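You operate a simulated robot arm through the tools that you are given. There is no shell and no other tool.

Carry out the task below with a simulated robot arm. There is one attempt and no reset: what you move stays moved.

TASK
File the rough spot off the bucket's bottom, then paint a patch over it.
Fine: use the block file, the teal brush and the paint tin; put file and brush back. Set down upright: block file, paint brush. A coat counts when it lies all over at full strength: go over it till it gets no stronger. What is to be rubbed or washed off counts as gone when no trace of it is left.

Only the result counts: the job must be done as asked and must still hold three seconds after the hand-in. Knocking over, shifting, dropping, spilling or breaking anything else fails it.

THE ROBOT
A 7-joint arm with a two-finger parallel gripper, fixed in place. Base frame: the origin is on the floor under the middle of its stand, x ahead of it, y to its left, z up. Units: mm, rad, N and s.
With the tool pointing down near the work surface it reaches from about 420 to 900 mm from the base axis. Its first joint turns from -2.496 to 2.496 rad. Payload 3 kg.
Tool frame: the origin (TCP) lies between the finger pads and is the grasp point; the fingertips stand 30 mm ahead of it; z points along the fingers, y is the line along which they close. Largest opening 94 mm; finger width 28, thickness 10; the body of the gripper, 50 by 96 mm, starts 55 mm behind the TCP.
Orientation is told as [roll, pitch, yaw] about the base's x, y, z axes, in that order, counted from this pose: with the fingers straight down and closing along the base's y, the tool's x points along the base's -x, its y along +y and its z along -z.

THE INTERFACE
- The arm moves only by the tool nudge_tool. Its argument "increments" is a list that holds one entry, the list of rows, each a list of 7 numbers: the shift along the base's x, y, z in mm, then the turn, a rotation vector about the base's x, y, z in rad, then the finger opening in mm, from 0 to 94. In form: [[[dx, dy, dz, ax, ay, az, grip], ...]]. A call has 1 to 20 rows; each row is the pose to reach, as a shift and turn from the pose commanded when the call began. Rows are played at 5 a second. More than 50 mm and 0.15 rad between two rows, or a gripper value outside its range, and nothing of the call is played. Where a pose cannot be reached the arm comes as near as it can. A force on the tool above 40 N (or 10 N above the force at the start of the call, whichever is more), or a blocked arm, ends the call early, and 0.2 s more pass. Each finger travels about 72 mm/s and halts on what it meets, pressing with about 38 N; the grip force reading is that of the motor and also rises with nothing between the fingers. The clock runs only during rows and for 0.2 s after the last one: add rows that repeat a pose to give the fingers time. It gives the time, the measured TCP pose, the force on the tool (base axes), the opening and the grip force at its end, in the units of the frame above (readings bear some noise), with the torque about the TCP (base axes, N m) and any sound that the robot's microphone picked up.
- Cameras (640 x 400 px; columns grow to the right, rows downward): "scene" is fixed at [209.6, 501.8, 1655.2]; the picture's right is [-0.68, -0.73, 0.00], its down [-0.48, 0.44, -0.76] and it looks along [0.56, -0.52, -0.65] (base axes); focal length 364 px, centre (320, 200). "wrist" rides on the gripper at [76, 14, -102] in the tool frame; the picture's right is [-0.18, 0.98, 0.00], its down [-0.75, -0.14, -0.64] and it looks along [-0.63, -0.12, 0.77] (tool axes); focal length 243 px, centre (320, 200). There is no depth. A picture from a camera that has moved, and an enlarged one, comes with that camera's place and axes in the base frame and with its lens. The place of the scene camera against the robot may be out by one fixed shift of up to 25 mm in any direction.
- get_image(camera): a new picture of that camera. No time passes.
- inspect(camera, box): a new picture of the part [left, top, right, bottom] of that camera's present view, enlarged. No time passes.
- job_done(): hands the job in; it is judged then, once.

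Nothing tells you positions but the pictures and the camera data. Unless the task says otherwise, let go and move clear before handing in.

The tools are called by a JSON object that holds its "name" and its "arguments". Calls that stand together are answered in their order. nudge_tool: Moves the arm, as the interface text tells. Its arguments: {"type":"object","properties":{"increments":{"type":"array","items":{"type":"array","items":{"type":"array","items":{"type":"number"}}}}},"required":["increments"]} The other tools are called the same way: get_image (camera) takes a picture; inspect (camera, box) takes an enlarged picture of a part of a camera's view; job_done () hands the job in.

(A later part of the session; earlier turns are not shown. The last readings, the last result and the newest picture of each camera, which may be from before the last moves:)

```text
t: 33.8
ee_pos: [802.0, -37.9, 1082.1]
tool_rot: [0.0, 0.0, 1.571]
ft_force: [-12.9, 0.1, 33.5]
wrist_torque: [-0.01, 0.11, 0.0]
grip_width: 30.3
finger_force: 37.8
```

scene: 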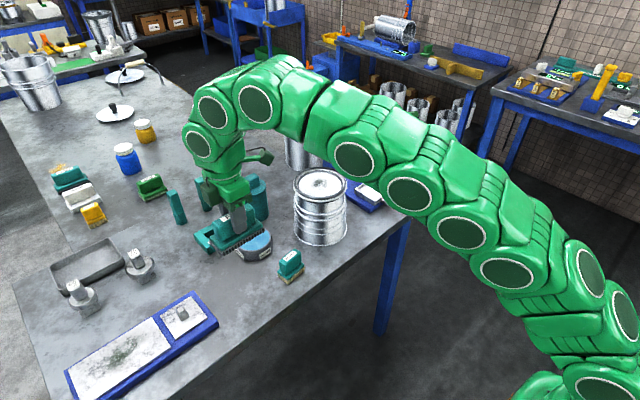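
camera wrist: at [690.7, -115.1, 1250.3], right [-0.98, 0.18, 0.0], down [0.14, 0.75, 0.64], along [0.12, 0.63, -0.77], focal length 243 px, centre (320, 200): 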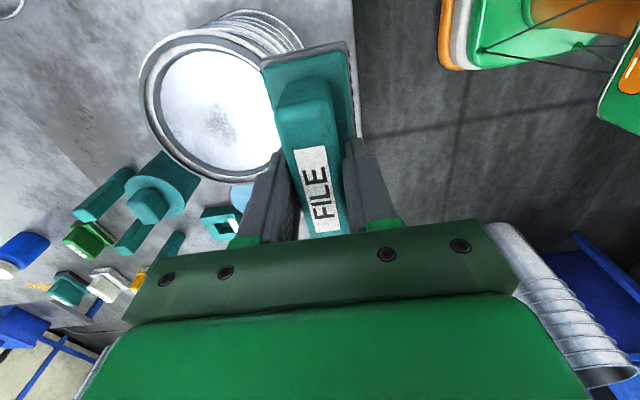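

Side force at +2.5 mm is only friction. I continue with many short strokes at about 25–30 N.

{"name": "nudge_tool", "arguments": {"increments": [[[-4.5, 0, 0.3, 0, 0, 0, 10], [0, 0, 0.3, 0, 0, 0, 10], [-4.5, 0, 0.3, 0, 0, 0, 10], [0, 0, 0.3, 0, 0, 0, 10], [-4.5, 0, 0.3, 0, 0, 0, 10], [0, 0, 0.3, 0, 0, 0, 10], [-4.5, 0, 0.3, 0, 0, 0, 10], [0, 0, 0.3, 0, 0, 0, 10], [-4.5, 0, 0.3, 0, 0, 0, 10], [0, 0, 0.3, 0, 0, 0, 10], [-4.5, 0, 0.3, 0, 0, 0, 10], [0, 0, 0.3, 0, 0, 0, 10], [-4.5, 0, 0.3, 0, 0, 0, 10], [0, 0, 0.3, 0, 0, 0, 10], [-4.5, 0, 0.3, 0, 0, 0, 10], [0, 0, 0.3, 0, 0, 0, 10], [-4.5, 0, 0.3, 0, 0, 0, 10], [0, 0, 0.3, 0, 0, 0, 10], [-4.5, 0, 0.3, 0, 0, 0, 10], [-2.5, 0, 0.3, 0, 0, 0, 10]]]}}

{"name": "inspect", "arguments": {"camera": "scene", "box": [280, 150, 360, 210]}}

```text
t: 38.0
ee_pos: [798.8, -38.7, 1081.7]
tool_rot: [-0.001, -0.001, 1.572]
ft_force: [-6.4, 0.0, 11.1]
wrist_torque: [0.01, 0.03, -0.01]
grip_width: 30.2
finger_force: 37.2
```

```text
6.67 times, centred on (320, 180) of scene
camera zoom: at [209.6, 501.8, 1655.2], right [-0.68, -0.73, 0.0], down [-0.48, 0.44, -0.76], along [0.56, -0.52, -0.65], focal length 2423 px, centre (320, 333)
```

zoom: 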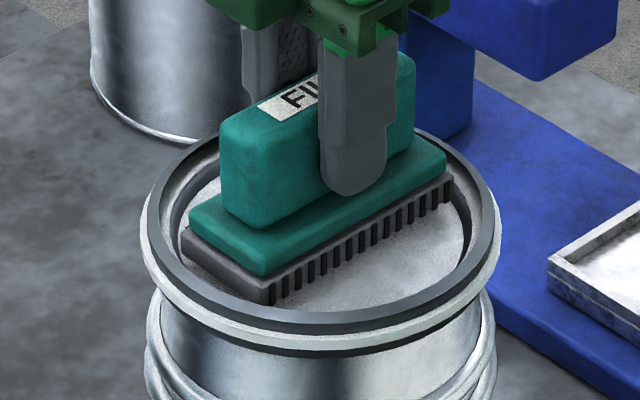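

{"name": "nudge_tool", "arguments": {"increments": [[[0, 0, 10, 0, 0, 0, 10], [0, 0, 40, 0, 0, 0, 10], [0, 0, 65, 0, 0, 0, 10], [-45, 0, 65, 0, 0, 0, 10], [-90, 0, 65, 0, 0, 0, 10], [-94, 0, 65, 0, 0, 0, 10], [-94, 0, 65, 0, 0, 0, 10]]]}}

{"name": "inspect", "arguments": {"camera": "wrist", "box": [140, 50, 300, 190]}}

{"name": "inspect", "arguments": {"camera": "scene", "box": [280, 150, 360, 210]}}

```text
t: 39.6
ee_pos: [705.7, -37.4, 1146.9]
tool_rot: [-0.001, 0.001, 1.571]
ft_force: [-0.2, -0.1, -2.4]
wrist_torque: [0.02, 0.03, 0.0]
grip_width: 30.1
finger_force: 38.2
```

```text
2.86 times, centred on (220, 120) of wrist
camera zoom: at [691.6, -113.7, 1249.0], right [-0.98, 0.18, 0.0], down [0.14, 0.75, 0.64], along [0.12, 0.63, -0.77], focal length 693 px, centre (606, 429)
```

zoom: 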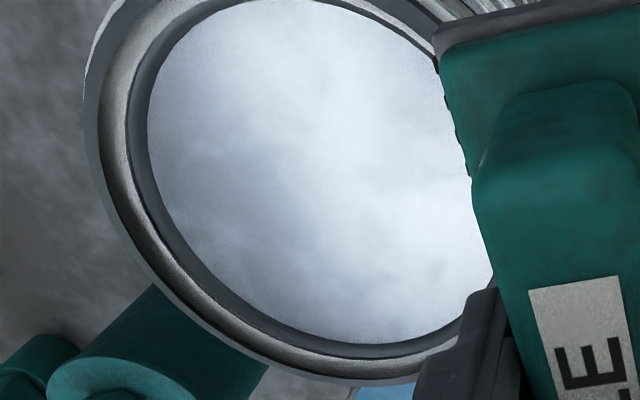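

```text
6.67 times, centred on (320, 180) of scene
camera zoom: at [209.6, 501.8, 1655.2], right [-0.68, -0.73, 0.0], down [-0.48, 0.44, -0.76], along [0.56, -0.52, -0.65], focal length 2423 px, centre (320, 333)
```

zoom: 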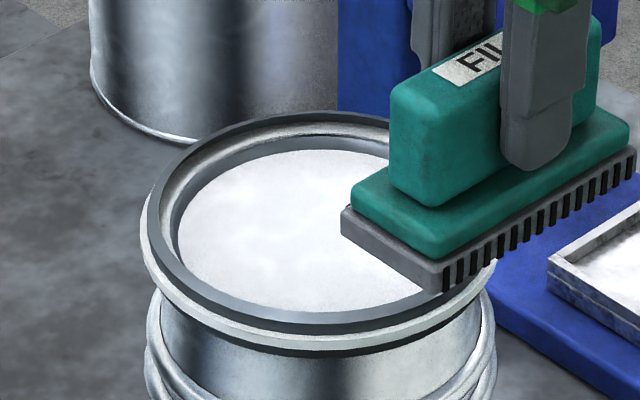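

The rough spot appears gone. I zoom in further to make sure no trace is left anywhere.

{"name": "inspect", "arguments": {"camera": "wrist", "box": [180, 80, 260, 150]}}

{"name": "inspect", "arguments": {"camera": "scene", "box": [300, 165, 345, 195]}}

{"name": "nudge_tool", "arguments": {"increments": [[[-25, 0, 0, 0, 0, 0, 10], [-25, 0, 0, 0, 0, 0, 10]]]}}

{"name": "inspect", "arguments": {"camera": "scene", "box": [300, 165, 345, 195]}}

{"name": "inspect", "arguments": {"camera": "wrist", "box": [140, 50, 270, 170]}}

```text
5.71 times, centred on (220, 115) of wrist
camera zoom: at [691.6, -113.7, 1249.0], right [-0.98, 0.18, 0.0], down [0.14, 0.75, 0.64], along [0.12, 0.63, -0.77], focal length 1386 px, centre (891, 686)
```

zoom: 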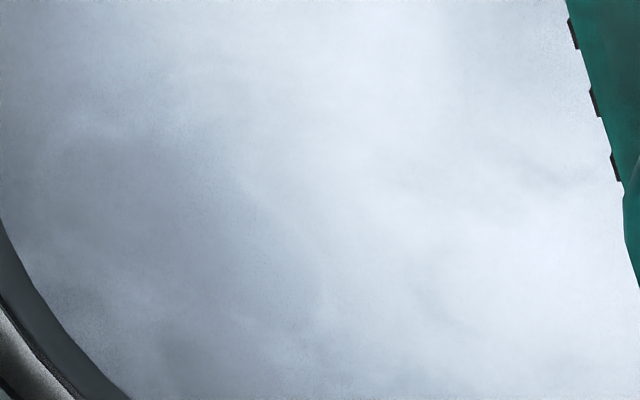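

```text
13.33 times, centred on (322, 180) of scene
camera zoom: at [209.6, 501.8, 1655.2], right [-0.68, -0.73, 0.0], down [-0.48, 0.44, -0.76], along [0.56, -0.52, -0.65], focal length 4846 px, centre (287, 467)
```

zoom: 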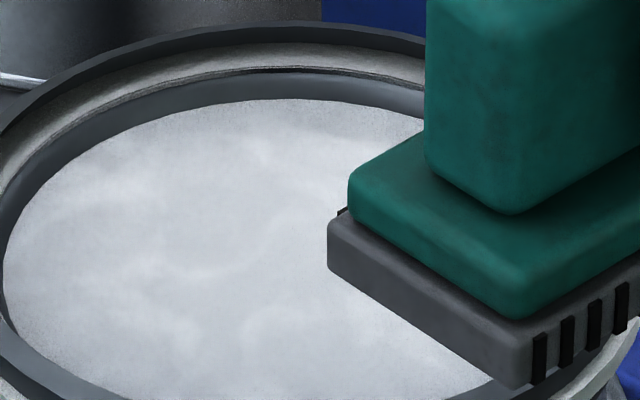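

```text
t: 40.2
ee_pos: [680.3, -37.9, 1146.2]
tool_rot: [0.0, -0.001, 1.569]
ft_force: [-0.8, -0.3, -1.9]
wrist_torque: [0.0, 0.02, -0.05]
grip_width: 29.9
finger_force: 37.9
```

```text
13.33 times, centred on (322, 180) of scene
camera zoom: at [209.6, 501.8, 1655.2], right [-0.68, -0.73, 0.0], down [-0.48, 0.44, -0.76], along [0.56, -0.52, -0.65], focal length 4846 px, centre (287, 467)
```

zoom: 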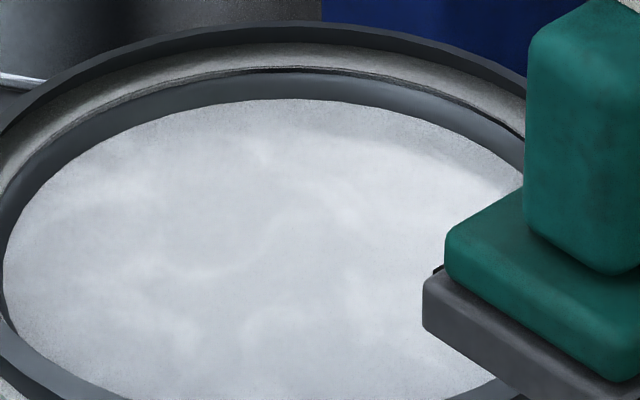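

```text
3.33 times, centred on (205, 110) of wrist
camera zoom: at [666.5, -113.9, 1249.5], right [-0.98, 0.18, 0.0], down [0.14, 0.75, 0.64], along [0.12, 0.63, -0.77], focal length 809 px, centre (703, 500)
```

zoom: 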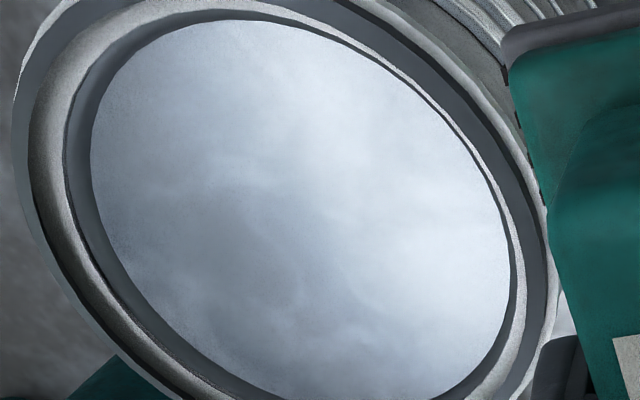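

The panel looks clean in both cameras. For insurance against faint traces, I give it one more full rotating pass before putting the file away.

{"name": "nudge_tool", "arguments": {"increments": [[[45, 0, 0, 0, 0, 0, 10], [90, 0, 0, 0, 0, 0, 10], [119.5, -0.5, 0, 0, 0, 0, 10], [119.5, -0.5, 0, 0, 0, 0, 10], [119.5, -0.5, -35, 0, 0, 0, 10], [119.5, -0.5, -60, 0, 0, 0, 10], [119.5, -0.5, -63, 0, 0, 0, 10], [119.5, -0.5, -65, 0, 0, 0, 10], [119.5, -0.5, -66, 0, 0, 0, 10], [119.5, -0.5, -66, 0, 0, 0, 10]]]}}

```text
t: 42.4
ee_pos: [800.3, -38.4, 1081.2]
tool_rot: [-0.002, 0.0, 1.57]
ft_force: [-1.0, -1.5, 14.6]
wrist_torque: [0.04, 0.1, 0.02]
grip_width: 30.3
finger_force: 37.7
```

{"name": "nudge_tool", "arguments": {"increments": [[[1.98, -0.29, -0.4, 0, 0, -0.145, 10], [-1.91, 0.57, -0.4, 0, 0, -0.29, 10], [1.81, -0.84, -0.4, 0, 0, -0.435, 10], [-1.67, 1.1, -0.4, 0, 0, -0.58, 10], [1.5, -1.33, -0.4, 0, 0, -0.725, 10], [-1.29, 1.53, -0.4, 0, 0, -0.87, 10], [1.05, -1.7, -0.4, 0, 0, -1.015, 10], [-0.8, 1.83, -0.4, 0, 0, -1.16, 10], [0.53, -1.93, -0.4, 0, 0, -1.305, 10], [-0.24, 1.98, -0.4, 0, 0, -1.45, 10], [0.2, -1.98, -0.4, 0, 0, -1.45, 10], [-0.2, 1.98, -0.4, 0, 0, -1.45, 10], [0.2, -1.98, -0.4, 0, 0, -1.45, 10], [-0.2, 1.98, -0.4, 0, 0, -1.45, 10], [0.2, -1.98, -0.4, 0, 0, -1.45, 10], [-0.2, 1.98, -0.4, 0, 0, -1.45, 10], [0.2, -1.98, -0.4, 0, 0, -1.45, 10], [-0.2, 1.98, -0.4, 0, 0, -1.45, 10], [0, 0, -0.4, 0, 0, -1.45, 10]]]}}

{"name": "nudge_tool", "arguments": {"increments": [[[1.34, 1.47, 0, 0, 0, 0.145, 10], [-1.34, -1.47, 0, 0, 0, 0.29, 10], [1.5, 1.3, 0, 0, 0, 0.435, 10], [-1.5, -1.3, 0, 0, 0, 0.58, 10], [1.34, -1.47, 0, 0, 0, 0.725, 10], [-1.34, 1.47, 0, 0, 0, 0.725, 10], [1.34, -1.47, 0, 0, 0, 0.725, 10], [-1.34, 1.47, 0, 0, 0, 0.725, 10], [1.34, -1.47, 0, 0, 0, 0.725, 10], [-1.34, 1.47, 0, 0, 0, 0.725, 10], [1.5, -1.3, 0, 0, 0, 0.87, 10], [-1.6, 1.2, 0, 0, 0, 1.015, 10], [1.7, -1, 0, 0, 0, 1.16, 10], [-1.9, 0.6, 0, 0, 0, 1.305, 10], [2, 0, 0, 0, 0, 1.45, 10], [-2, 0, 0, 0, 0, 1.45, 10], [2, 0, 0, 0, 0, 1.45, 10], [-2, 0, 0, 0, 0, 1.45, 10], [0, 0, 0, 0, 0, 1.45, 10]]]}}

```text
t: 46.4
ee_pos: [800.4, -38.8, 1078.9]
tool_rot: [0.0, 0.001, 0.12]
ft_force: [-5.5, -5.1, 22.9]
wrist_torque: [0.02, 0.12, 0.0]
grip_width: 30.2
finger_force: 38.2
```

```text
t: 50.4
ee_pos: [800.3, -39.1, 1079.6]
tool_rot: [-0.001, -0.001, 1.572]
ft_force: [0.4, 0.9, -1.0]
wrist_torque: [-0.03, -0.04, -0.02]
grip_width: 30.1
finger_force: 37.7
```

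Contact has ended since the file slid up a few mm in the grip. I lift it and look at the panel again.

{"name": "nudge_tool", "arguments": {"increments": [[[0, 0, 10, 0, 0, 0, 10], [0, 0, 40, 0, 0, 0, 10], [0, 0, 66, 0, 0, 0, 10], [-45, 0, 66, 0, 0, 0, 10], [-90, 0, 66, 0, 0, 0, 10], [-120, 0, 66, 0, 0, 0, 10], [-120, 0, 66, 0, 0, 0, 10]]]}}

{"name": "inspect", "arguments": {"camera": "wrist", "box": [140, 50, 270, 170]}}

{"name": "inspect", "arguments": {"camera": "scene", "box": [290, 160, 350, 205]}}

{"name": "get_image", "arguments": {"camera": "wrist"}}

```text
t: 52.0
ee_pos: [678.4, -38.9, 1145.3]
tool_rot: [-0.001, 0.0, 1.572]
ft_force: [-0.7, 1.1, -3.2]
wrist_torque: [0.01, -0.01, -0.01]
grip_width: 30.0
finger_force: 37.8
```

```text
3.33 times, centred on (205, 110) of wrist
camera zoom: at [665.3, -115.7, 1249.2], right [-0.98, 0.18, 0.0], down [0.14, 0.75, 0.64], along [0.12, 0.63, -0.77], focal length 809 px, centre (703, 500)
```

zoom: 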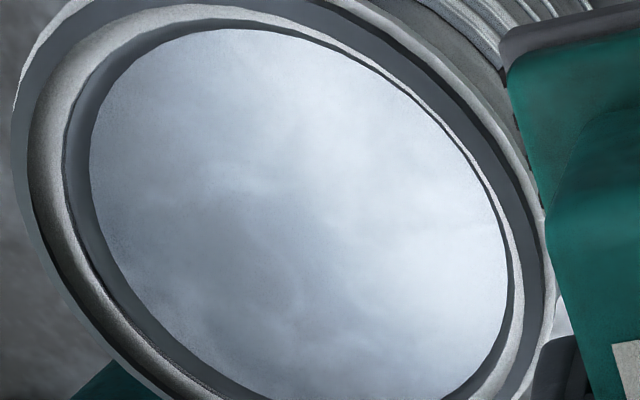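

```text
8.89 times, centred on (320, 182) of scene
camera zoom: at [209.6, 501.8, 1655.2], right [-0.68, -0.73, 0.0], down [-0.48, 0.44, -0.76], along [0.56, -0.52, -0.65], focal length 3231 px, centre (320, 356)
```

zoom: 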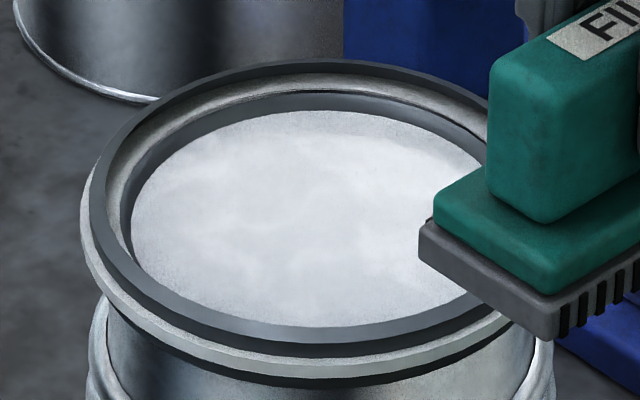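

```text
taken
camera wrist: at [665.3, -115.7, 1249.2], right [-0.98, 0.18, 0.0], down [0.14, 0.75, 0.64], along [0.12, 0.63, -0.77], focal length 243 px, centre (320, 200)
```

wrist: 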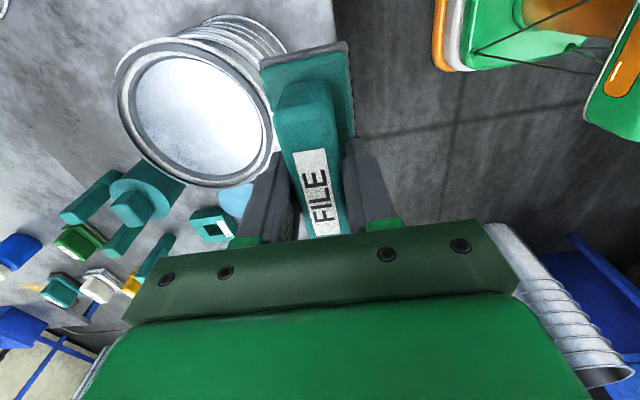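

The panel is clean everywhere. I carry the file back to its original spot.

{"name": "nudge_tool", "arguments": {"increments": [[[9, 43, 0, 0, 0, 0, 10], [18, 86, 0, 0, 0, 0, 10], [27, 129, 0, 0, 0, 0, 10], [36, 172, 0, 0, 0, 0, 10], [45, 215, 0, 0, 0, 0, 10], [54, 258, 0, 0, 0, 0, 10], [61.3, 298.4, 0, 0, 0, 0, 10], [61.3, 298.4, 0, 0, 0, 0, 10], [61.3, 298.4, -45, 0, 0, 0, 10], [61.3, 298.4, -90, 0, 0, 0, 10], [61.3, 298.4, -135, 0, 0, 0, 10], [61.3, 298.4, -180, 0, 0, 0, 10], [61.3, 298.4, -215, 0, 0, 0, 10], [61.3, 298.4, -215, 0, 0, 0, 10]]]}}

{"name": "get_image", "arguments": {"camera": "wrist"}}

{"name": "inspect", "arguments": {"camera": "scene", "box": [200, 220, 320, 320]}}

```text
t: 55.0
ee_pos: [740.7, 260.3, 929.8]
tool_rot: [0.001, 0.001, 1.57]
ft_force: [0.0, 0.3, -2.6]
wrist_torque: [0.0, 0.0, -0.01]
grip_width: 30.0
finger_force: 37.7
```

```text
taken
camera wrist: at [727.9, 183.8, 1033.1], right [-0.98, 0.18, 0.0], down [0.14, 0.75, 0.64], along [0.12, 0.63, -0.77], focal length 243 px, centre (320, 200)
```

wrist: 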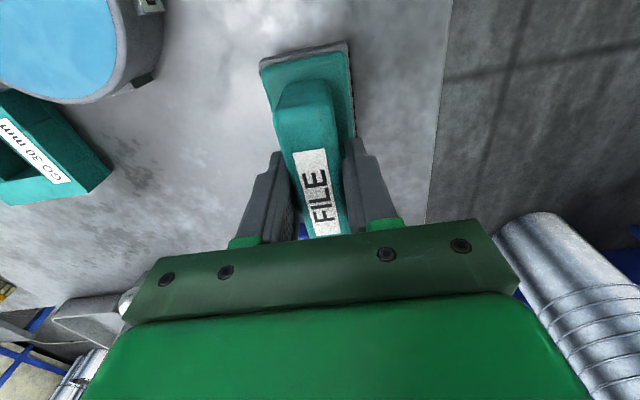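

```text
4.00 times, centred on (260, 270) of scene
camera zoom: at [209.6, 501.8, 1655.2], right [-0.68, -0.73, 0.0], down [-0.48, 0.44, -0.76], along [0.56, -0.52, -0.65], focal length 1454 px, centre (560, -80)
```

zoom: 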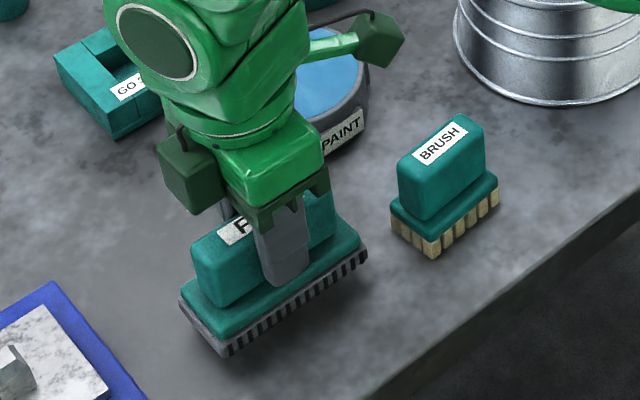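

The file is about 15–20 mm above its place. I lower it gently until it touches.

{"name": "nudge_tool", "arguments": {"increments": [[[-0.7, -0.8, -8, 0, 0, 0, 10], [-0.7, -0.8, -14, 0, 0, 0, 10], [-0.7, -0.8, -17, 0, 0, 0, 10], [-0.7, -0.8, -19, 0, 0, 0, 10], [-0.7, -0.8, -19, 0, 0, 0, 10]]]}}

```text
t: 56.2
ee_pos: [741.0, 258.1, 911.8]
tool_rot: [-0.002, 0.0, 1.571]
ft_force: [-0.1, -0.3, -2.8]
wrist_torque: [0.0, -0.01, 0.0]
grip_width: 30.2
finger_force: 38.0
```

{"name": "nudge_tool", "arguments": {"increments": [[[0, 0, -1, 0, 0, 0, 10], [0, 0, -2, 0, 0, 0, 10], [0, 0, -2.5, 0, 0, 0, 10], [0, 0, -2.5, 0, 0, 0, 10]]]}}

```text
t: 57.2
ee_pos: [741.5, 257.9, 909.9]
tool_rot: [-0.001, 0.001, 1.572]
ft_force: [1.3, -1.2, -1.1]
wrist_torque: [-0.02, 0.04, 0.02]
grip_width: 30.1
finger_force: 38.0
```

{"name": "nudge_tool", "arguments": {"increments": [[[0, 0, -0.5, 0, 0, 0, 10], [0, 0, -1, 0, 0, 0, 10], [0, 0, -1, 0, 0, 0, 10]]]}}

```text
t: 58.0
ee_pos: [741.9, 259.5, 910.7]
tool_rot: [-0.001, 0.0, 1.569]
ft_force: [-3.2, -2.5, 25.1]
wrist_torque: [-0.4, 0.11, 0.03]
grip_width: 30.0
finger_force: 38.2
```

The file stands on the table. I relax the pressure, open the fingers and rise clear.

{"name": "nudge_tool", "arguments": {"increments": [[[0, 0, 0.8, 0, 0, 0, 10], [0, 0, 0.8, 0, 0, 0, 35], [0, 0, 0.8, 0, 0, 0, 50], [0, 0, 0.8, 0, 0, 0, 70], [0, 0, 0.8, 0, 0, 0, 70], [0, 0, 30, 0, 0, 0, 70], [0, 0, 70, 0, 0, 0, 70], [0, 0, 110, 0, 0, 0, 70], [0, 0, 110, 0, 0, 0, 70]]]}}

{"name": "get_image", "arguments": {"camera": "wrist"}}

{"name": "inspect", "arguments": {"camera": "scene", "box": [200, 220, 320, 320]}}

```text
t: 60.0
ee_pos: [739.9, 258.6, 1018.7]
tool_rot: [0.0, 0.0, 1.572]
ft_force: [0.0, -0.1, 0.0]
wrist_torque: [0.03, 0.0, 0.01]
grip_width: 69.9
finger_force: 0.2
```

```text
taken
camera wrist: at [726.9, 182.2, 1122.4], right [-0.98, 0.18, 0.0], down [0.14, 0.75, 0.64], along [0.12, 0.63, -0.77], focal length 243 px, centre (320, 200)
```

wrist: 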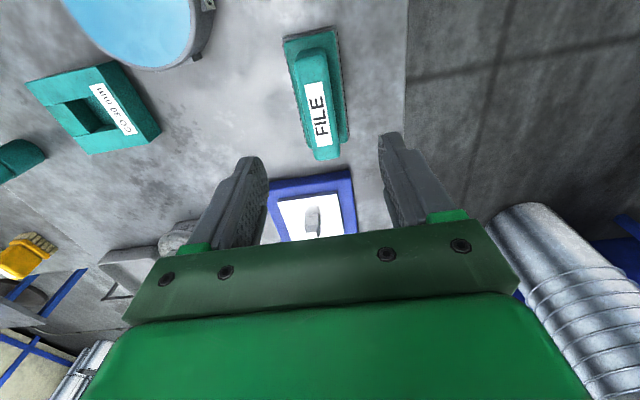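

```text
4.00 times, centred on (260, 270) of scene
camera zoom: at [209.6, 501.8, 1655.2], right [-0.68, -0.73, 0.0], down [-0.48, 0.44, -0.76], along [0.56, -0.52, -0.65], focal length 1454 px, centre (560, -80)
```

zoom: 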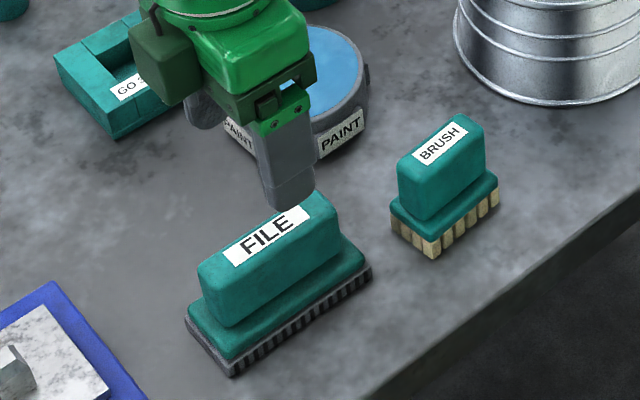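

The file is back in place and upright. Next I move over the brush, matching its slight turn.

{"name": "nudge_tool", "arguments": {"increments": [[[-4, -40, 0, 0, 0, 0.04, 70], [-8, -80, 0, 0, 0, 0.08, 70], [-15, -120.5, 0, 0, 0, 0.12, 70], [-15, -120.5, 0, 0, 0, 0.12, 70], [-15, -120.5, 0, 0, 0, 0.12, 70]]]}}

{"name": "get_image", "arguments": {"camera": "wrist"}}

{"name": "inspect", "arguments": {"camera": "wrist", "box": [220, 20, 420, 180]}}

```text
t: 61.2
ee_pos: [726.3, 137.8, 1019.9]
tool_rot: [0.001, 0.002, 1.691]
ft_force: [0.5, -0.1, 0.4]
wrist_torque: [-0.01, -0.01, -0.02]
grip_width: 70.0
finger_force: 0.0
```

```text
taken
camera wrist: at [721.8, 60.7, 1122.8], right [-1.0, 0.06, 0.0], down [0.05, 0.77, 0.64], along [0.04, 0.64, -0.77], focal length 243 px, centre (320, 200)
```

wrist: 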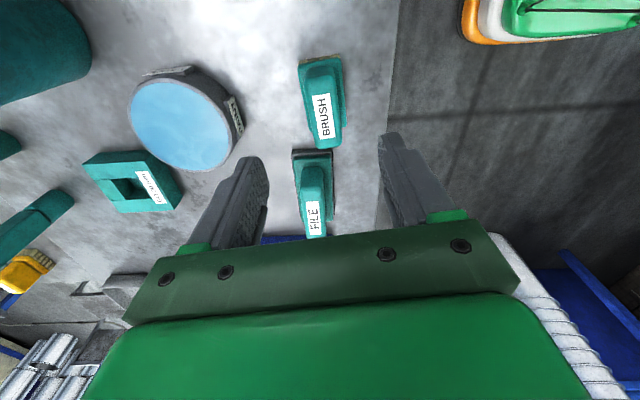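

```text
2.50 times, centred on (320, 100) of wrist
camera zoom: at [721.8, 60.7, 1122.8], right [-1.0, 0.06, 0.0], down [0.05, 0.77, 0.64], along [0.04, 0.64, -0.77], focal length 606 px, centre (320, 450)
```

zoom: 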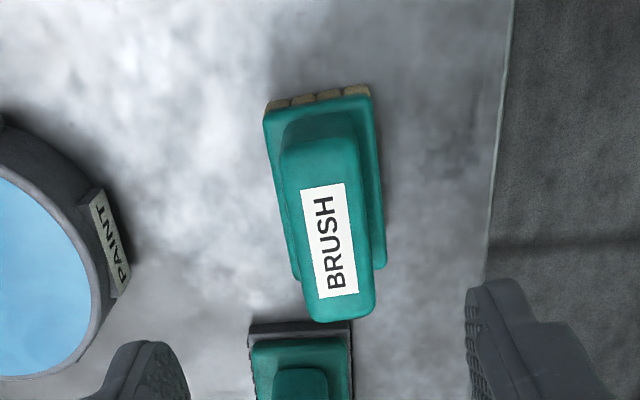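

The brush label is about 3 mm toward the robot from my TCP, so I correct, descend around its handle, and close.

{"name": "nudge_tool", "arguments": {"increments": [[[-2.8, 0, -35, 0, 0, 0, 70], [-2.8, 0, -70, 0, 0, 0, 70], [-2.8, 0, -95, 0, 0, 0, 70], [-2.8, 0, -105, 0, 0, 0, 70], [-2.8, 0, -105, 0, 0, 0, 70]]]}}

{"name": "get_image", "arguments": {"camera": "wrist"}}

{"name": "inspect", "arguments": {"camera": "scene", "box": [240, 220, 330, 300]}}

```text
t: 62.4
ee_pos: [723.5, 139.3, 913.6]
tool_rot: [0.0, 0.001, 1.692]
ft_force: [-0.7, -1.1, 0.0]
wrist_torque: [-0.02, 0.02, -0.03]
grip_width: 70.2
finger_force: 0.1
```

```text
taken
camera wrist: at [719.0, 61.6, 1017.0], right [-1.0, 0.06, 0.0], down [0.05, 0.77, 0.64], along [0.04, 0.64, -0.77], focal length 243 px, centre (320, 200)
```

wrist: 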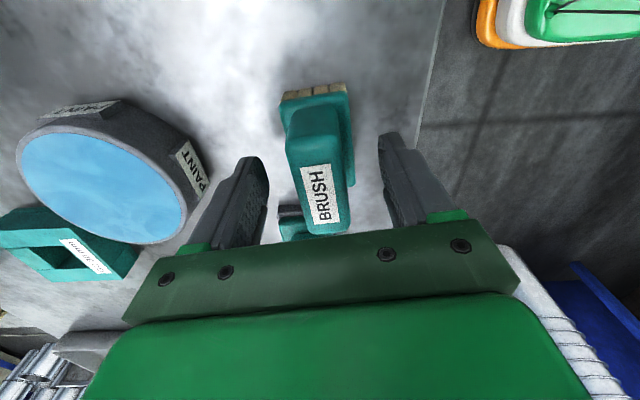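

```text
5.00 times, centred on (285, 260) of scene
camera zoom: at [209.6, 501.8, 1655.2], right [-0.68, -0.73, 0.0], down [-0.48, 0.44, -0.76], along [0.56, -0.52, -0.65], focal length 1817 px, centre (495, -100)
```

zoom: 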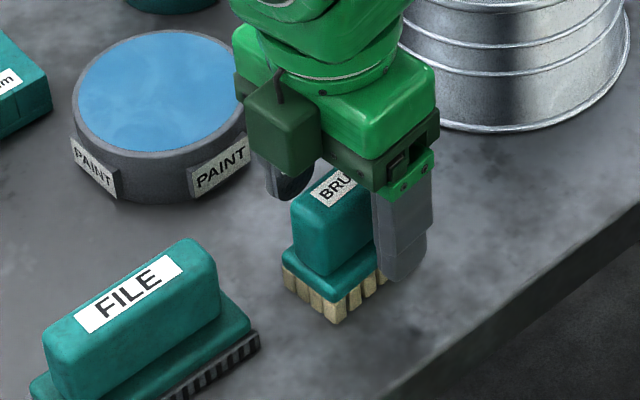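

The handle is centred between the fingers. I close and lift.

{"name": "nudge_tool", "arguments": {"increments": [[[0, 0, 0, 0, 0, 0, 40], [0, 0, 0, 0, 0, 0, 10], [0, 0, 0, 0, 0, 0, 10], [0, 0, 0, 0, 0, 0, 10], [0, 0, 0, 0, 0, 0, 10]]]}}

{"name": "nudge_tool", "arguments": {"increments": [[[0, 0, 10, 0, 0, 0, 10], [0, 0, 40, 0, 0, 0, 10], [0, 0, 80, 0, 0, 0, 10], [0, 0, 120, 0, 0, 0, 10], [0, 0, 120, 0, 0, 0, 10]]]}}

{"name": "get_image", "arguments": {"camera": "wrist"}}

```text
t: 63.6
ee_pos: [722.8, 137.9, 913.9]
tool_rot: [0.001, 0.001, 1.692]
ft_force: [0.6, 0.9, 0.9]
wrist_torque: [-0.02, -0.02, 0.0]
grip_width: 29.6
finger_force: 37.6
```

```text
t: 64.8
ee_pos: [722.9, 138.2, 1033.3]
tool_rot: [0.002, -0.001, 1.691]
ft_force: [0.6, 0.3, -0.5]
wrist_torque: [0.01, 0.0, 0.01]
grip_width: 29.6
finger_force: 38.0
```

```text
taken
camera wrist: at [718.4, 61.5, 1136.6], right [-1.0, 0.07, 0.0], down [0.05, 0.77, 0.64], along [0.04, 0.64, -0.77], focal length 243 px, centre (320, 200)
```

wrist: 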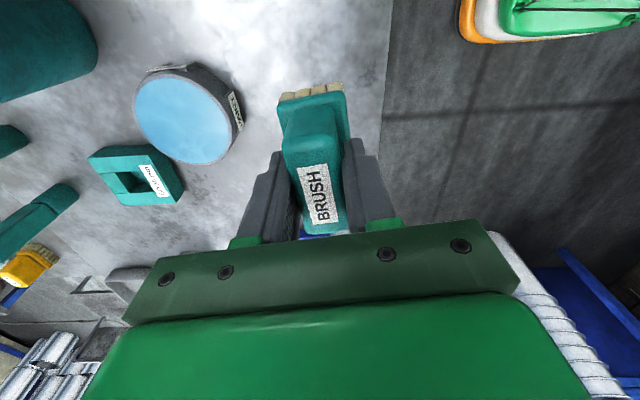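

The brush is held. I move closer beside the paint tin to locate it precisely before dipping.

{"name": "nudge_tool", "arguments": {"increments": [[[30, 5, -10, 0, 0, 0, 10], [60, 10, -25, 0, 0, 0, 10], [67, 12, -33, 0, 0, 0, 10], [67, 12, -33, 0, 0, 0, 10]]]}}

{"name": "get_image", "arguments": {"camera": "wrist"}}

{"name": "inspect", "arguments": {"camera": "wrist", "box": [160, 40, 320, 180]}}

{"name": "inspect", "arguments": {"camera": "scene", "box": [210, 200, 320, 290]}}

```text
t: 65.8
ee_pos: [789.8, 150.6, 1000.9]
tool_rot: [0.0, 0.001, 1.691]
ft_force: [0.0, 0.3, -0.4]
wrist_torque: [-0.01, -0.01, -0.03]
grip_width: 29.7
finger_force: 37.9
```

```text
taken
camera wrist: at [786.0, 73.3, 1103.7], right [-1.0, 0.06, 0.0], down [0.05, 0.77, 0.64], along [0.04, 0.64, -0.77], focal length 243 px, centre (320, 200)
```

wrist: 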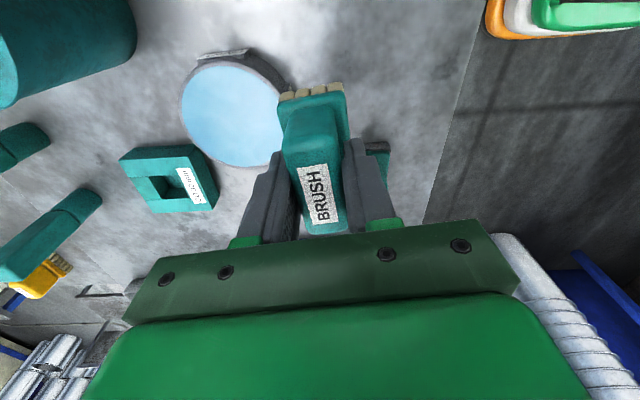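

```text
2.86 times, centred on (240, 110) of wrist
camera zoom: at [786.0, 73.3, 1103.7], right [-1.0, 0.06, 0.0], down [0.05, 0.77, 0.64], along [0.04, 0.64, -0.77], focal length 693 px, centre (549, 457)
```

zoom: 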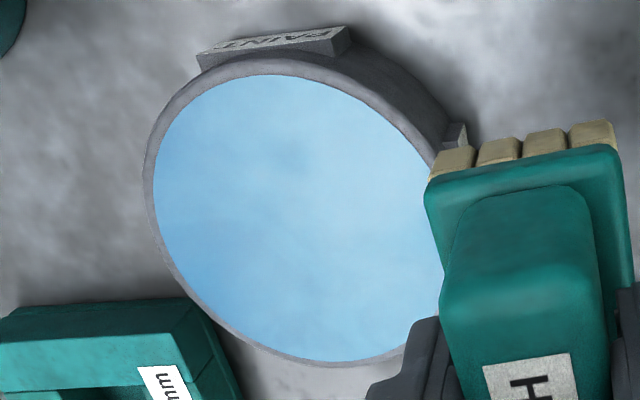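

```text
4.44 times, centred on (265, 245) of scene
camera zoom: at [209.6, 501.8, 1655.2], right [-0.68, -0.73, 0.0], down [-0.48, 0.44, -0.76], along [0.56, -0.52, -0.65], focal length 1615 px, centre (564, 0)
```

zoom: 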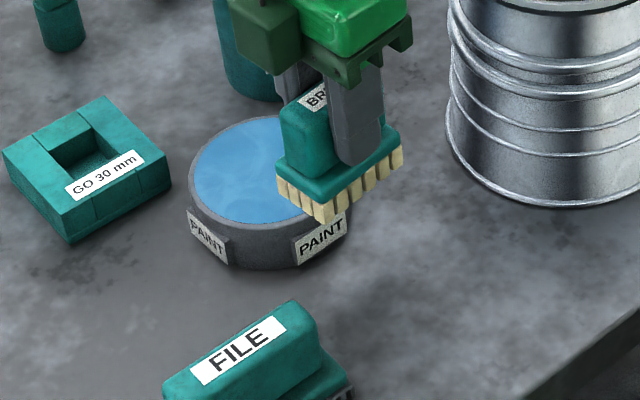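

The paint tin's centre is near (866, 155) with the paint almost flush with a rim at z≈895. I move the brush above its centre.

{"name": "nudge_tool", "arguments": {"increments": [[[40, 2, 0, 0, 0, 0, 10], [76, 4.5, 0, 0, 0, 0, 10], [76, 4.5, -10, 0, 0, 0, 10], [76, 4.5, -20, 0, 0, 0, 10], [76, 4.5, -20, 0, 0, 0, 10]]]}}

{"name": "get_image", "arguments": {"camera": "wrist"}}

{"name": "inspect", "arguments": {"camera": "wrist", "box": [230, 20, 410, 160]}}

{"name": "inspect", "arguments": {"camera": "scene", "box": [210, 200, 310, 280]}}

```text
t: 67.0
ee_pos: [865.2, 156.0, 980.0]
tool_rot: [0.001, 0.0, 1.692]
ft_force: [0.5, 0.5, -0.5]
wrist_torque: [0.0, -0.01, 0.01]
grip_width: 29.7
finger_force: 37.6
```

```text
taken
camera wrist: at [861.8, 77.5, 1083.6], right [-1.0, 0.07, 0.0], down [0.05, 0.77, 0.64], along [0.04, 0.64, -0.77], focal length 243 px, centre (320, 200)
```

wrist: 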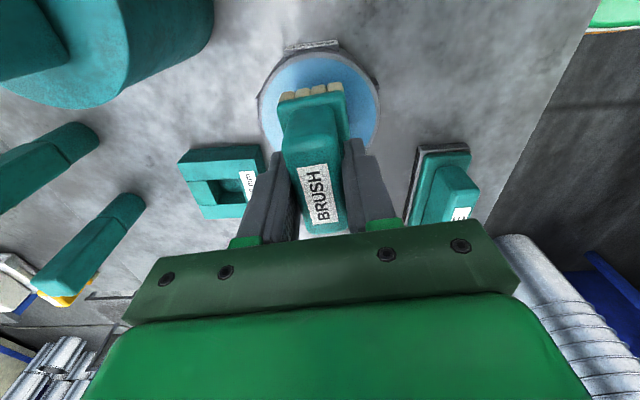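

```text
2.86 times, centred on (320, 90) of wrist
camera zoom: at [861.8, 77.5, 1083.6], right [-1.0, 0.07, 0.0], down [0.05, 0.77, 0.64], along [0.04, 0.64, -0.77], focal length 693 px, centre (320, 514)
```

zoom: 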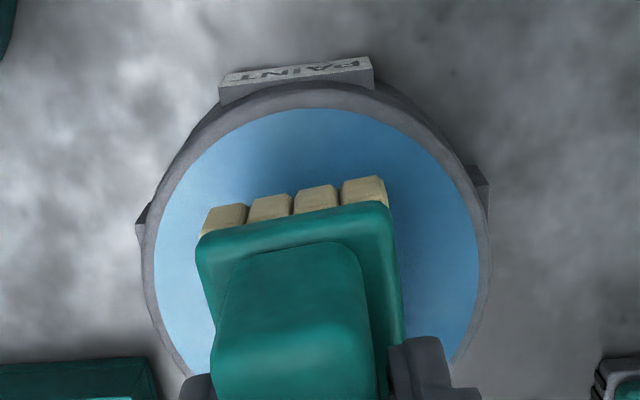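

```text
5.00 times, centred on (260, 240) of scene
camera zoom: at [209.6, 501.8, 1655.2], right [-0.68, -0.73, 0.0], down [-0.48, 0.44, -0.76], along [0.56, -0.52, -0.65], focal length 1817 px, centre (620, 0)
```

zoom: 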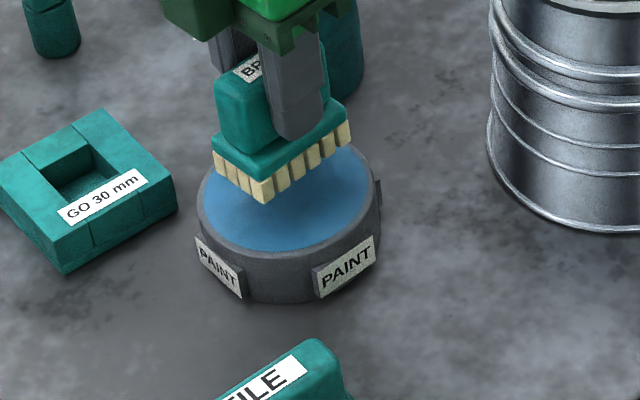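

The brush hovers about 20 mm above the paint, well centred. I lower it into the paint, watching the force.

{"name": "nudge_tool", "arguments": {"increments": [[[1, -2, -6, 0, 0, 0, 10], [1, -2, -12, 0, 0, 0, 10], [1, -2, -16, 0, 0, 0, 10], [1, -2, -18, 0, 0, 0, 10], [1, -2, -18, 0, 0, 0, 10]]]}}

{"name": "inspect", "arguments": {"camera": "scene", "box": [210, 200, 310, 280]}}

```text
t: 68.2
ee_pos: [866.9, 152.3, 962.3]
tool_rot: [-0.001, 0.0, 1.691]
ft_force: [0.1, 0.3, -1.0]
wrist_torque: [0.0, -0.02, -0.01]
grip_width: 29.8
finger_force: 38.1
```

```text
5.00 times, centred on (260, 240) of scene
camera zoom: at [209.6, 501.8, 1655.2], right [-0.68, -0.73, 0.0], down [-0.48, 0.44, -0.76], along [0.56, -0.52, -0.65], focal length 1817 px, centre (620, 0)
```

zoom: 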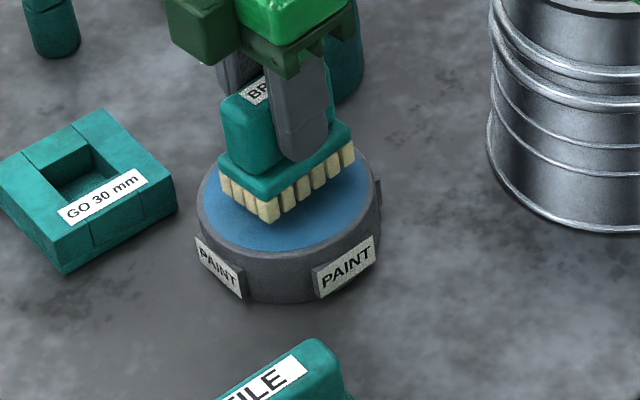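

{"name": "nudge_tool", "arguments": {"increments": [[[0, 0, -1.5, 0, 0, 0, 10], [0, 0, -3, 0, 0, 0, 10], [0, 0, -4, 0, 0, 0, 10], [0, 0, -4, 0, 0, 0, 10]]]}}

{"name": "inspect", "arguments": {"camera": "scene", "box": [210, 200, 310, 280]}}

```text
t: 69.2
ee_pos: [867.5, 153.4, 959.2]
tool_rot: [-0.001, -0.001, 1.692]
ft_force: [0.2, -0.4, -1.8]
wrist_torque: [0.0, -0.03, 0.02]
grip_width: 29.8
finger_force: 37.7
```

```text
5.00 times, centred on (260, 240) of scene
camera zoom: at [209.6, 501.8, 1655.2], right [-0.68, -0.73, 0.0], down [-0.48, 0.44, -0.76], along [0.56, -0.52, -0.65], focal length 1817 px, centre (620, 0)
```

zoom: 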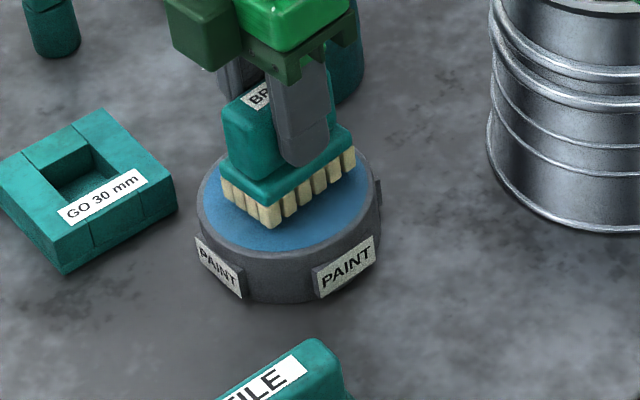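

{"name": "nudge_tool", "arguments": {"increments": [[[0, 0, -1.5, 0, 0, 0, 10], [0, 0, -3, 0, 0, 0, 10], [0, 0, -4, 0, 0, 0, 10], [0, 0, -4, 0, 0, 0, 10]]]}}

{"name": "inspect", "arguments": {"camera": "scene", "box": [220, 210, 300, 274]}}

{"name": "inspect", "arguments": {"camera": "wrist", "box": [230, 20, 410, 160]}}

```text
t: 70.2
ee_pos: [866.7, 152.8, 954.9]
tool_rot: [0.0, -0.001, 1.691]
ft_force: [-0.1, 0.6, -1.0]
wrist_torque: [-0.02, -0.01, 0.01]
grip_width: 29.5
finger_force: 38.5
```

```text
6.25 times, centred on (260, 242) of scene
camera zoom: at [209.6, 501.8, 1655.2], right [-0.68, -0.73, 0.0], down [-0.48, 0.44, -0.76], along [0.56, -0.52, -0.65], focal length 2272 px, centre (695, -62)
```

zoom: 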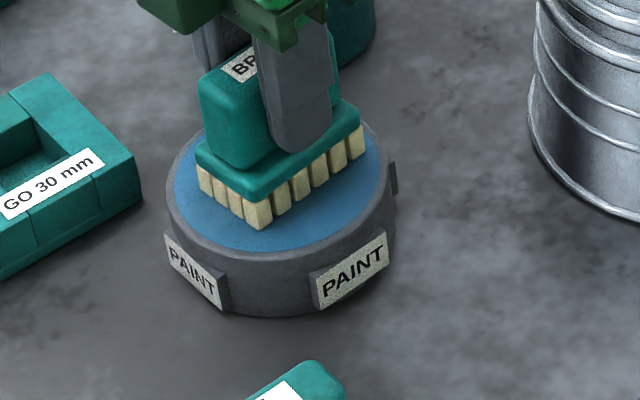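

```text
2.86 times, centred on (320, 90) of wrist
camera zoom: at [862.7, 75.9, 1057.6], right [-1.0, 0.07, 0.0], down [0.05, 0.77, 0.64], along [0.04, 0.64, -0.77], focal length 693 px, centre (320, 514)
```

zoom: 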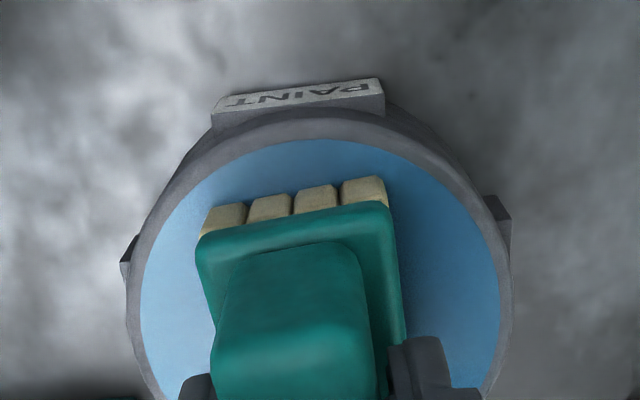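

{"name": "nudge_tool", "arguments": {"increments": [[[0, 0, -1, 0, 0, 0, 10], [0, 0, -2, 0, 0, 0, 10], [0, 0, -3, 0, 0, 0, 10], [0, 0, -4, 0, 0, 0, 10], [0, 0, -4, 0, 0, 0, 10]]]}}

{"name": "inspect", "arguments": {"camera": "scene", "box": [220, 210, 300, 274]}}

```text
t: 71.4
ee_pos: [867.1, 153.0, 951.7]
tool_rot: [-0.003, 0.0, 1.692]
ft_force: [2.3, 3.6, 34.1]
wrist_torque: [-0.02, 0.02, 0.01]
grip_width: 29.8
finger_force: 38.1
```

```text
6.25 times, centred on (260, 242) of scene
camera zoom: at [209.6, 501.8, 1655.2], right [-0.68, -0.73, 0.0], down [-0.48, 0.44, -0.76], along [0.56, -0.52, -0.65], focal length 2272 px, centre (695, -62)
```

zoom: 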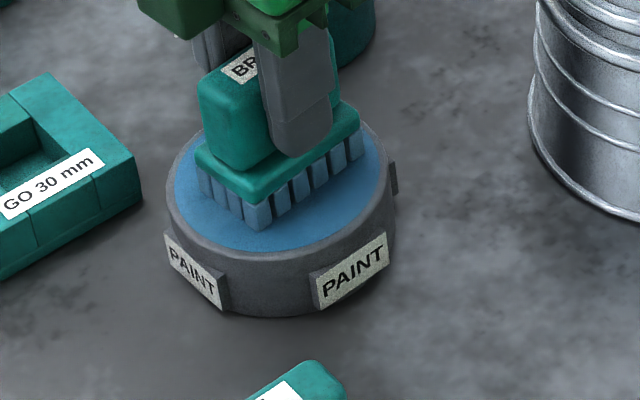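

Contact with the paint: the bristles have turned blue, so the brush is loaded. I lift it straight out and carry it over the bucket.

{"name": "nudge_tool", "arguments": {"increments": [[[0, 0, 5, 0, 0, 0, 10], [0, 0, 20, 0, 0, 0, 10], [0, 0, 60, 0, 0, 0, 10], [0, 0, 105, 0, 0, 0, 10], [0, 0, 150, 0, 0, 0, 10], [0, 0, 170, 0, 0, 0, 10], [-12, -40, 170, 0, 0, -0.03, 10], [-24, -80, 170, 0, 0, -0.06, 10], [-38, -120, 170, 0, 0, -0.09, 10], [-54, -160, 170, 0, 0, -0.12, 10], [-66, -190, 170, 0, 0, -0.121, 10], [-66, -190, 170, 0, 0, -0.121, 10], [-66, -190, 170, 0, 0, -0.121, 10]]]}}

{"name": "get_image", "arguments": {"camera": "wrist"}}

{"name": "get_image", "arguments": {"camera": "scene"}}

{"name": "inspect", "arguments": {"camera": "scene", "box": [210, 200, 310, 280]}}

```text
t: 74.2
ee_pos: [800.5, -35.6, 1121.1]
tool_rot: [0.002, -0.001, 1.571]
ft_force: [0.0, -0.1, -0.9]
wrist_torque: [0.01, 0.02, 0.03]
grip_width: 29.8
finger_force: 37.8
out of reach, approached as far as the arm can: row 4, 5, 6, 7, 8
```

```text
taken
camera wrist: at [788.0, -111.7, 1223.9], right [-0.98, 0.18, 0.0], down [0.14, 0.75, 0.64], along [0.12, 0.63, -0.77], focal length 243 px, centre (320, 200)
```

wrist: 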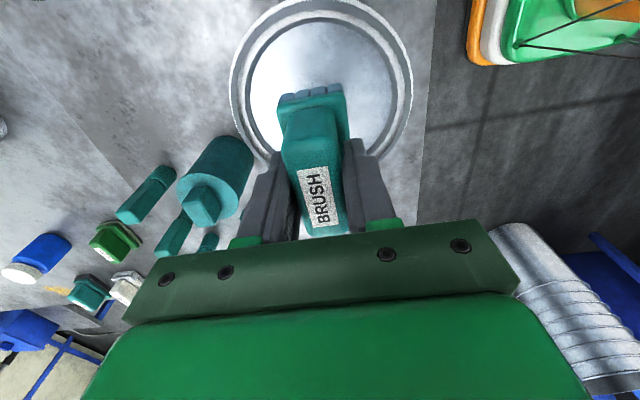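

```text
taken
```

scene: 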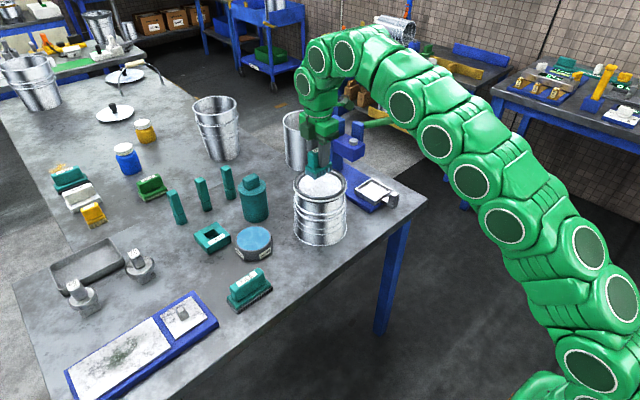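

```text
5.00 times, centred on (260, 240) of scene
camera zoom: at [209.6, 501.8, 1655.2], right [-0.68, -0.73, 0.0], down [-0.48, 0.44, -0.76], along [0.56, -0.52, -0.65], focal length 1817 px, centre (620, 0)
```

zoom: 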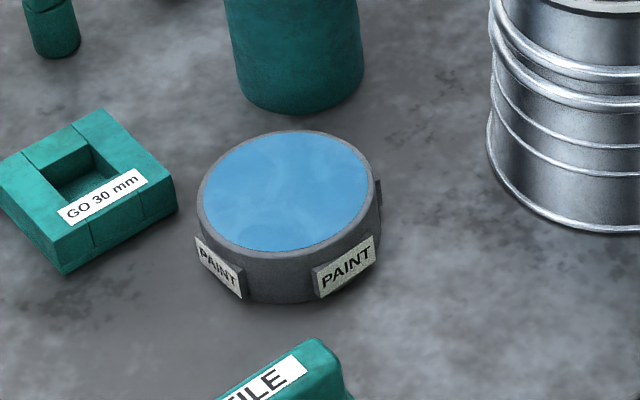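

The brush is over the bucket and nothing else has moved. I centre it and lower it toward the panel.

{"name": "nudge_tool", "arguments": {"increments": [[[0.5, -2.4, -12, 0, 0, 0, 10], [0.5, -2.4, -24, 0, 0, 0, 10], [0.5, -2.4, -32, 0, 0, 0, 10], [0.5, -2.4, -35, 0, 0, 0, 10], [0.5, -2.4, -35, 0, 0, 0, 10]]]}}

{"name": "inspect", "arguments": {"camera": "scene", "box": [280, 150, 360, 210]}}

{"name": "inspect", "arguments": {"camera": "wrist", "box": [200, 0, 440, 180]}}

```text
t: 75.4
ee_pos: [801.9, -40.0, 1086.5]
tool_rot: [0.0, -0.001, 1.572]
ft_force: [-0.1, -0.4, -0.1]
wrist_torque: [-0.02, -0.01, 0.0]
grip_width: 29.9
finger_force: 38.2
```

```text
6.67 times, centred on (320, 180) of scene
camera zoom: at [209.6, 501.8, 1655.2], right [-0.68, -0.73, 0.0], down [-0.48, 0.44, -0.76], along [0.56, -0.52, -0.65], focal length 2423 px, centre (320, 333)
```

zoom: 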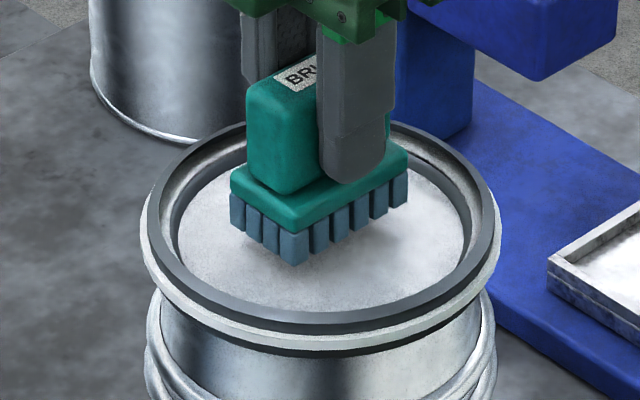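

```text
2.22 times, centred on (320, 90) of wrist
camera zoom: at [787.9, -115.5, 1188.7], right [-0.98, 0.18, 0.0], down [0.14, 0.75, 0.64], along [0.12, 0.63, -0.77], focal length 539 px, centre (320, 444)
```

zoom: 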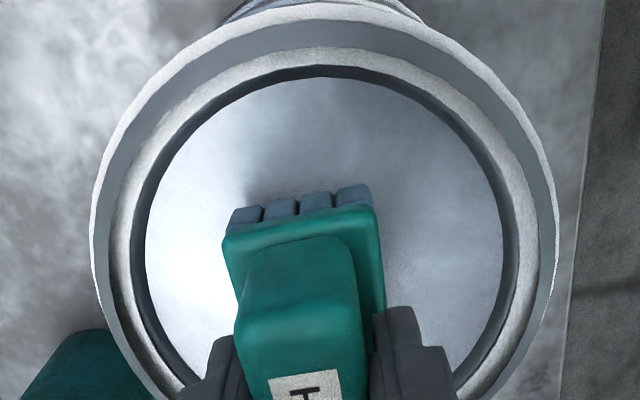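

Hovering a few mm above the panel. I touch down with small steps and check the contact force.

{"name": "nudge_tool", "arguments": {"increments": [[[0, 1, -1, 0, 0, 0, 10], [0, 1, -2, 0, 0, 0, 10], [0, 1, -3, 0, 0, 0, 10], [0, 1, -3, 0, 0, 0, 10]]]}}

```text
t: 76.4
ee_pos: [802.1, -38.1, 1081.8]
tool_rot: [0.001, 0.0, 1.571]
ft_force: [-0.3, -0.1, -0.1]
wrist_torque: [0.0, -0.01, 0.0]
grip_width: 29.7
finger_force: 37.9
```

{"name": "nudge_tool", "arguments": {"increments": [[[0, 0, -0.7, 0, 0, 0, 10], [0, 0, -1.4, 0, 0, 0, 10], [0, 0, -1.4, 0, 0, 0, 10]]]}}

```text
t: 77.2
ee_pos: [802.7, -38.9, 1081.5]
tool_rot: [-0.001, 0.0, 1.572]
ft_force: [-0.5, -0.2, 11.8]
wrist_torque: [-0.03, 0.06, -0.02]
grip_width: 29.7
finger_force: 38.2
```

Light contact at about 12 N. I paint with strokes in x of ±18 mm over the spot, staying clear of the rim.

{"name": "nudge_tool", "arguments": {"increments": [[[-9, 0, -0.2, 0, 0, 0, 10], [-18, 0, -0.2, 0, 0, 0, 10], [-9, 3, -0.2, 0, 0, 0, 10], [0, 3, -0.2, 0, 0, 0, 10], [9, 3, -0.2, 0, 0, 0, 10], [18, 3, -0.2, 0, 0, 0, 10], [9, -3, -0.2, 0, 0, 0, 10], [0, -3, -0.2, 0, 0, 0, 10], [-9, -3, -0.2, 0, 0, 0, 10], [-18, -3, -0.2, 0, 0, 0, 10], [-9, 0, -0.2, 0, 0, 0, 10], [0, 0, -0.2, 0, 0, 0, 10], [9, 0, -0.2, 0, 0, 0, 10], [18, 0, -0.2, 0, 0, 0, 10], [9, 0, -0.2, 0, 0, 0, 10], [0, 0, -0.2, 0, 0, 0, 10]]]}}

{"name": "inspect", "arguments": {"camera": "scene", "box": [280, 150, 360, 210]}}

{"name": "inspect", "arguments": {"camera": "wrist", "box": [200, 0, 440, 180]}}

```text
t: 80.6
ee_pos: [801.3, -37.7, 1081.3]
tool_rot: [0.0, 0.0, 1.571]
ft_force: [0.3, -0.1, -0.4]
wrist_torque: [0.03, -0.02, 0.03]
grip_width: 29.7
finger_force: 37.9
```

```text
6.67 times, centred on (320, 180) of scene
camera zoom: at [209.6, 501.8, 1655.2], right [-0.68, -0.73, 0.0], down [-0.48, 0.44, -0.76], along [0.56, -0.52, -0.65], focal length 2423 px, centre (320, 333)
```

zoom: 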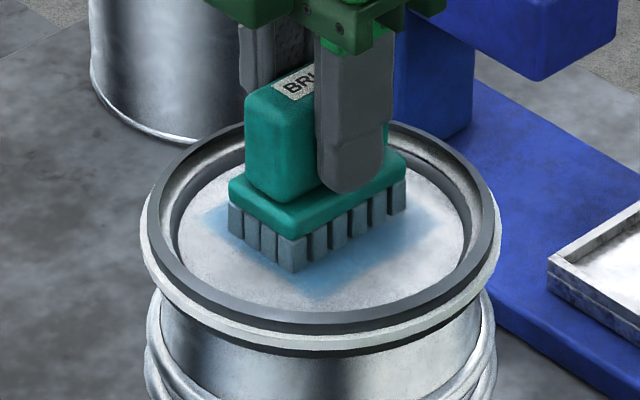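

```text
2.22 times, centred on (320, 90) of wrist
camera zoom: at [787.8, -114.4, 1184.2], right [-0.98, 0.18, 0.0], down [0.14, 0.75, 0.64], along [0.12, 0.63, -0.77], focal length 539 px, centre (320, 444)
```

zoom: 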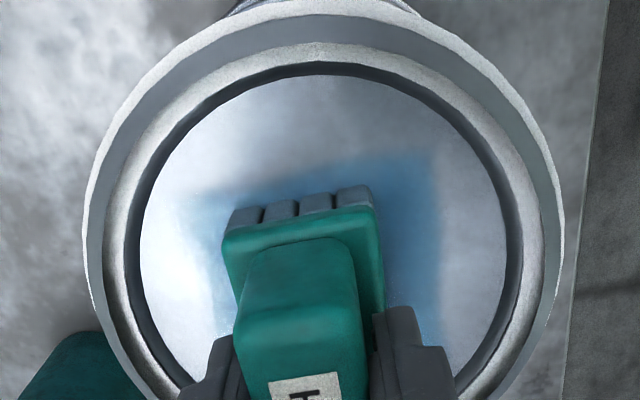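

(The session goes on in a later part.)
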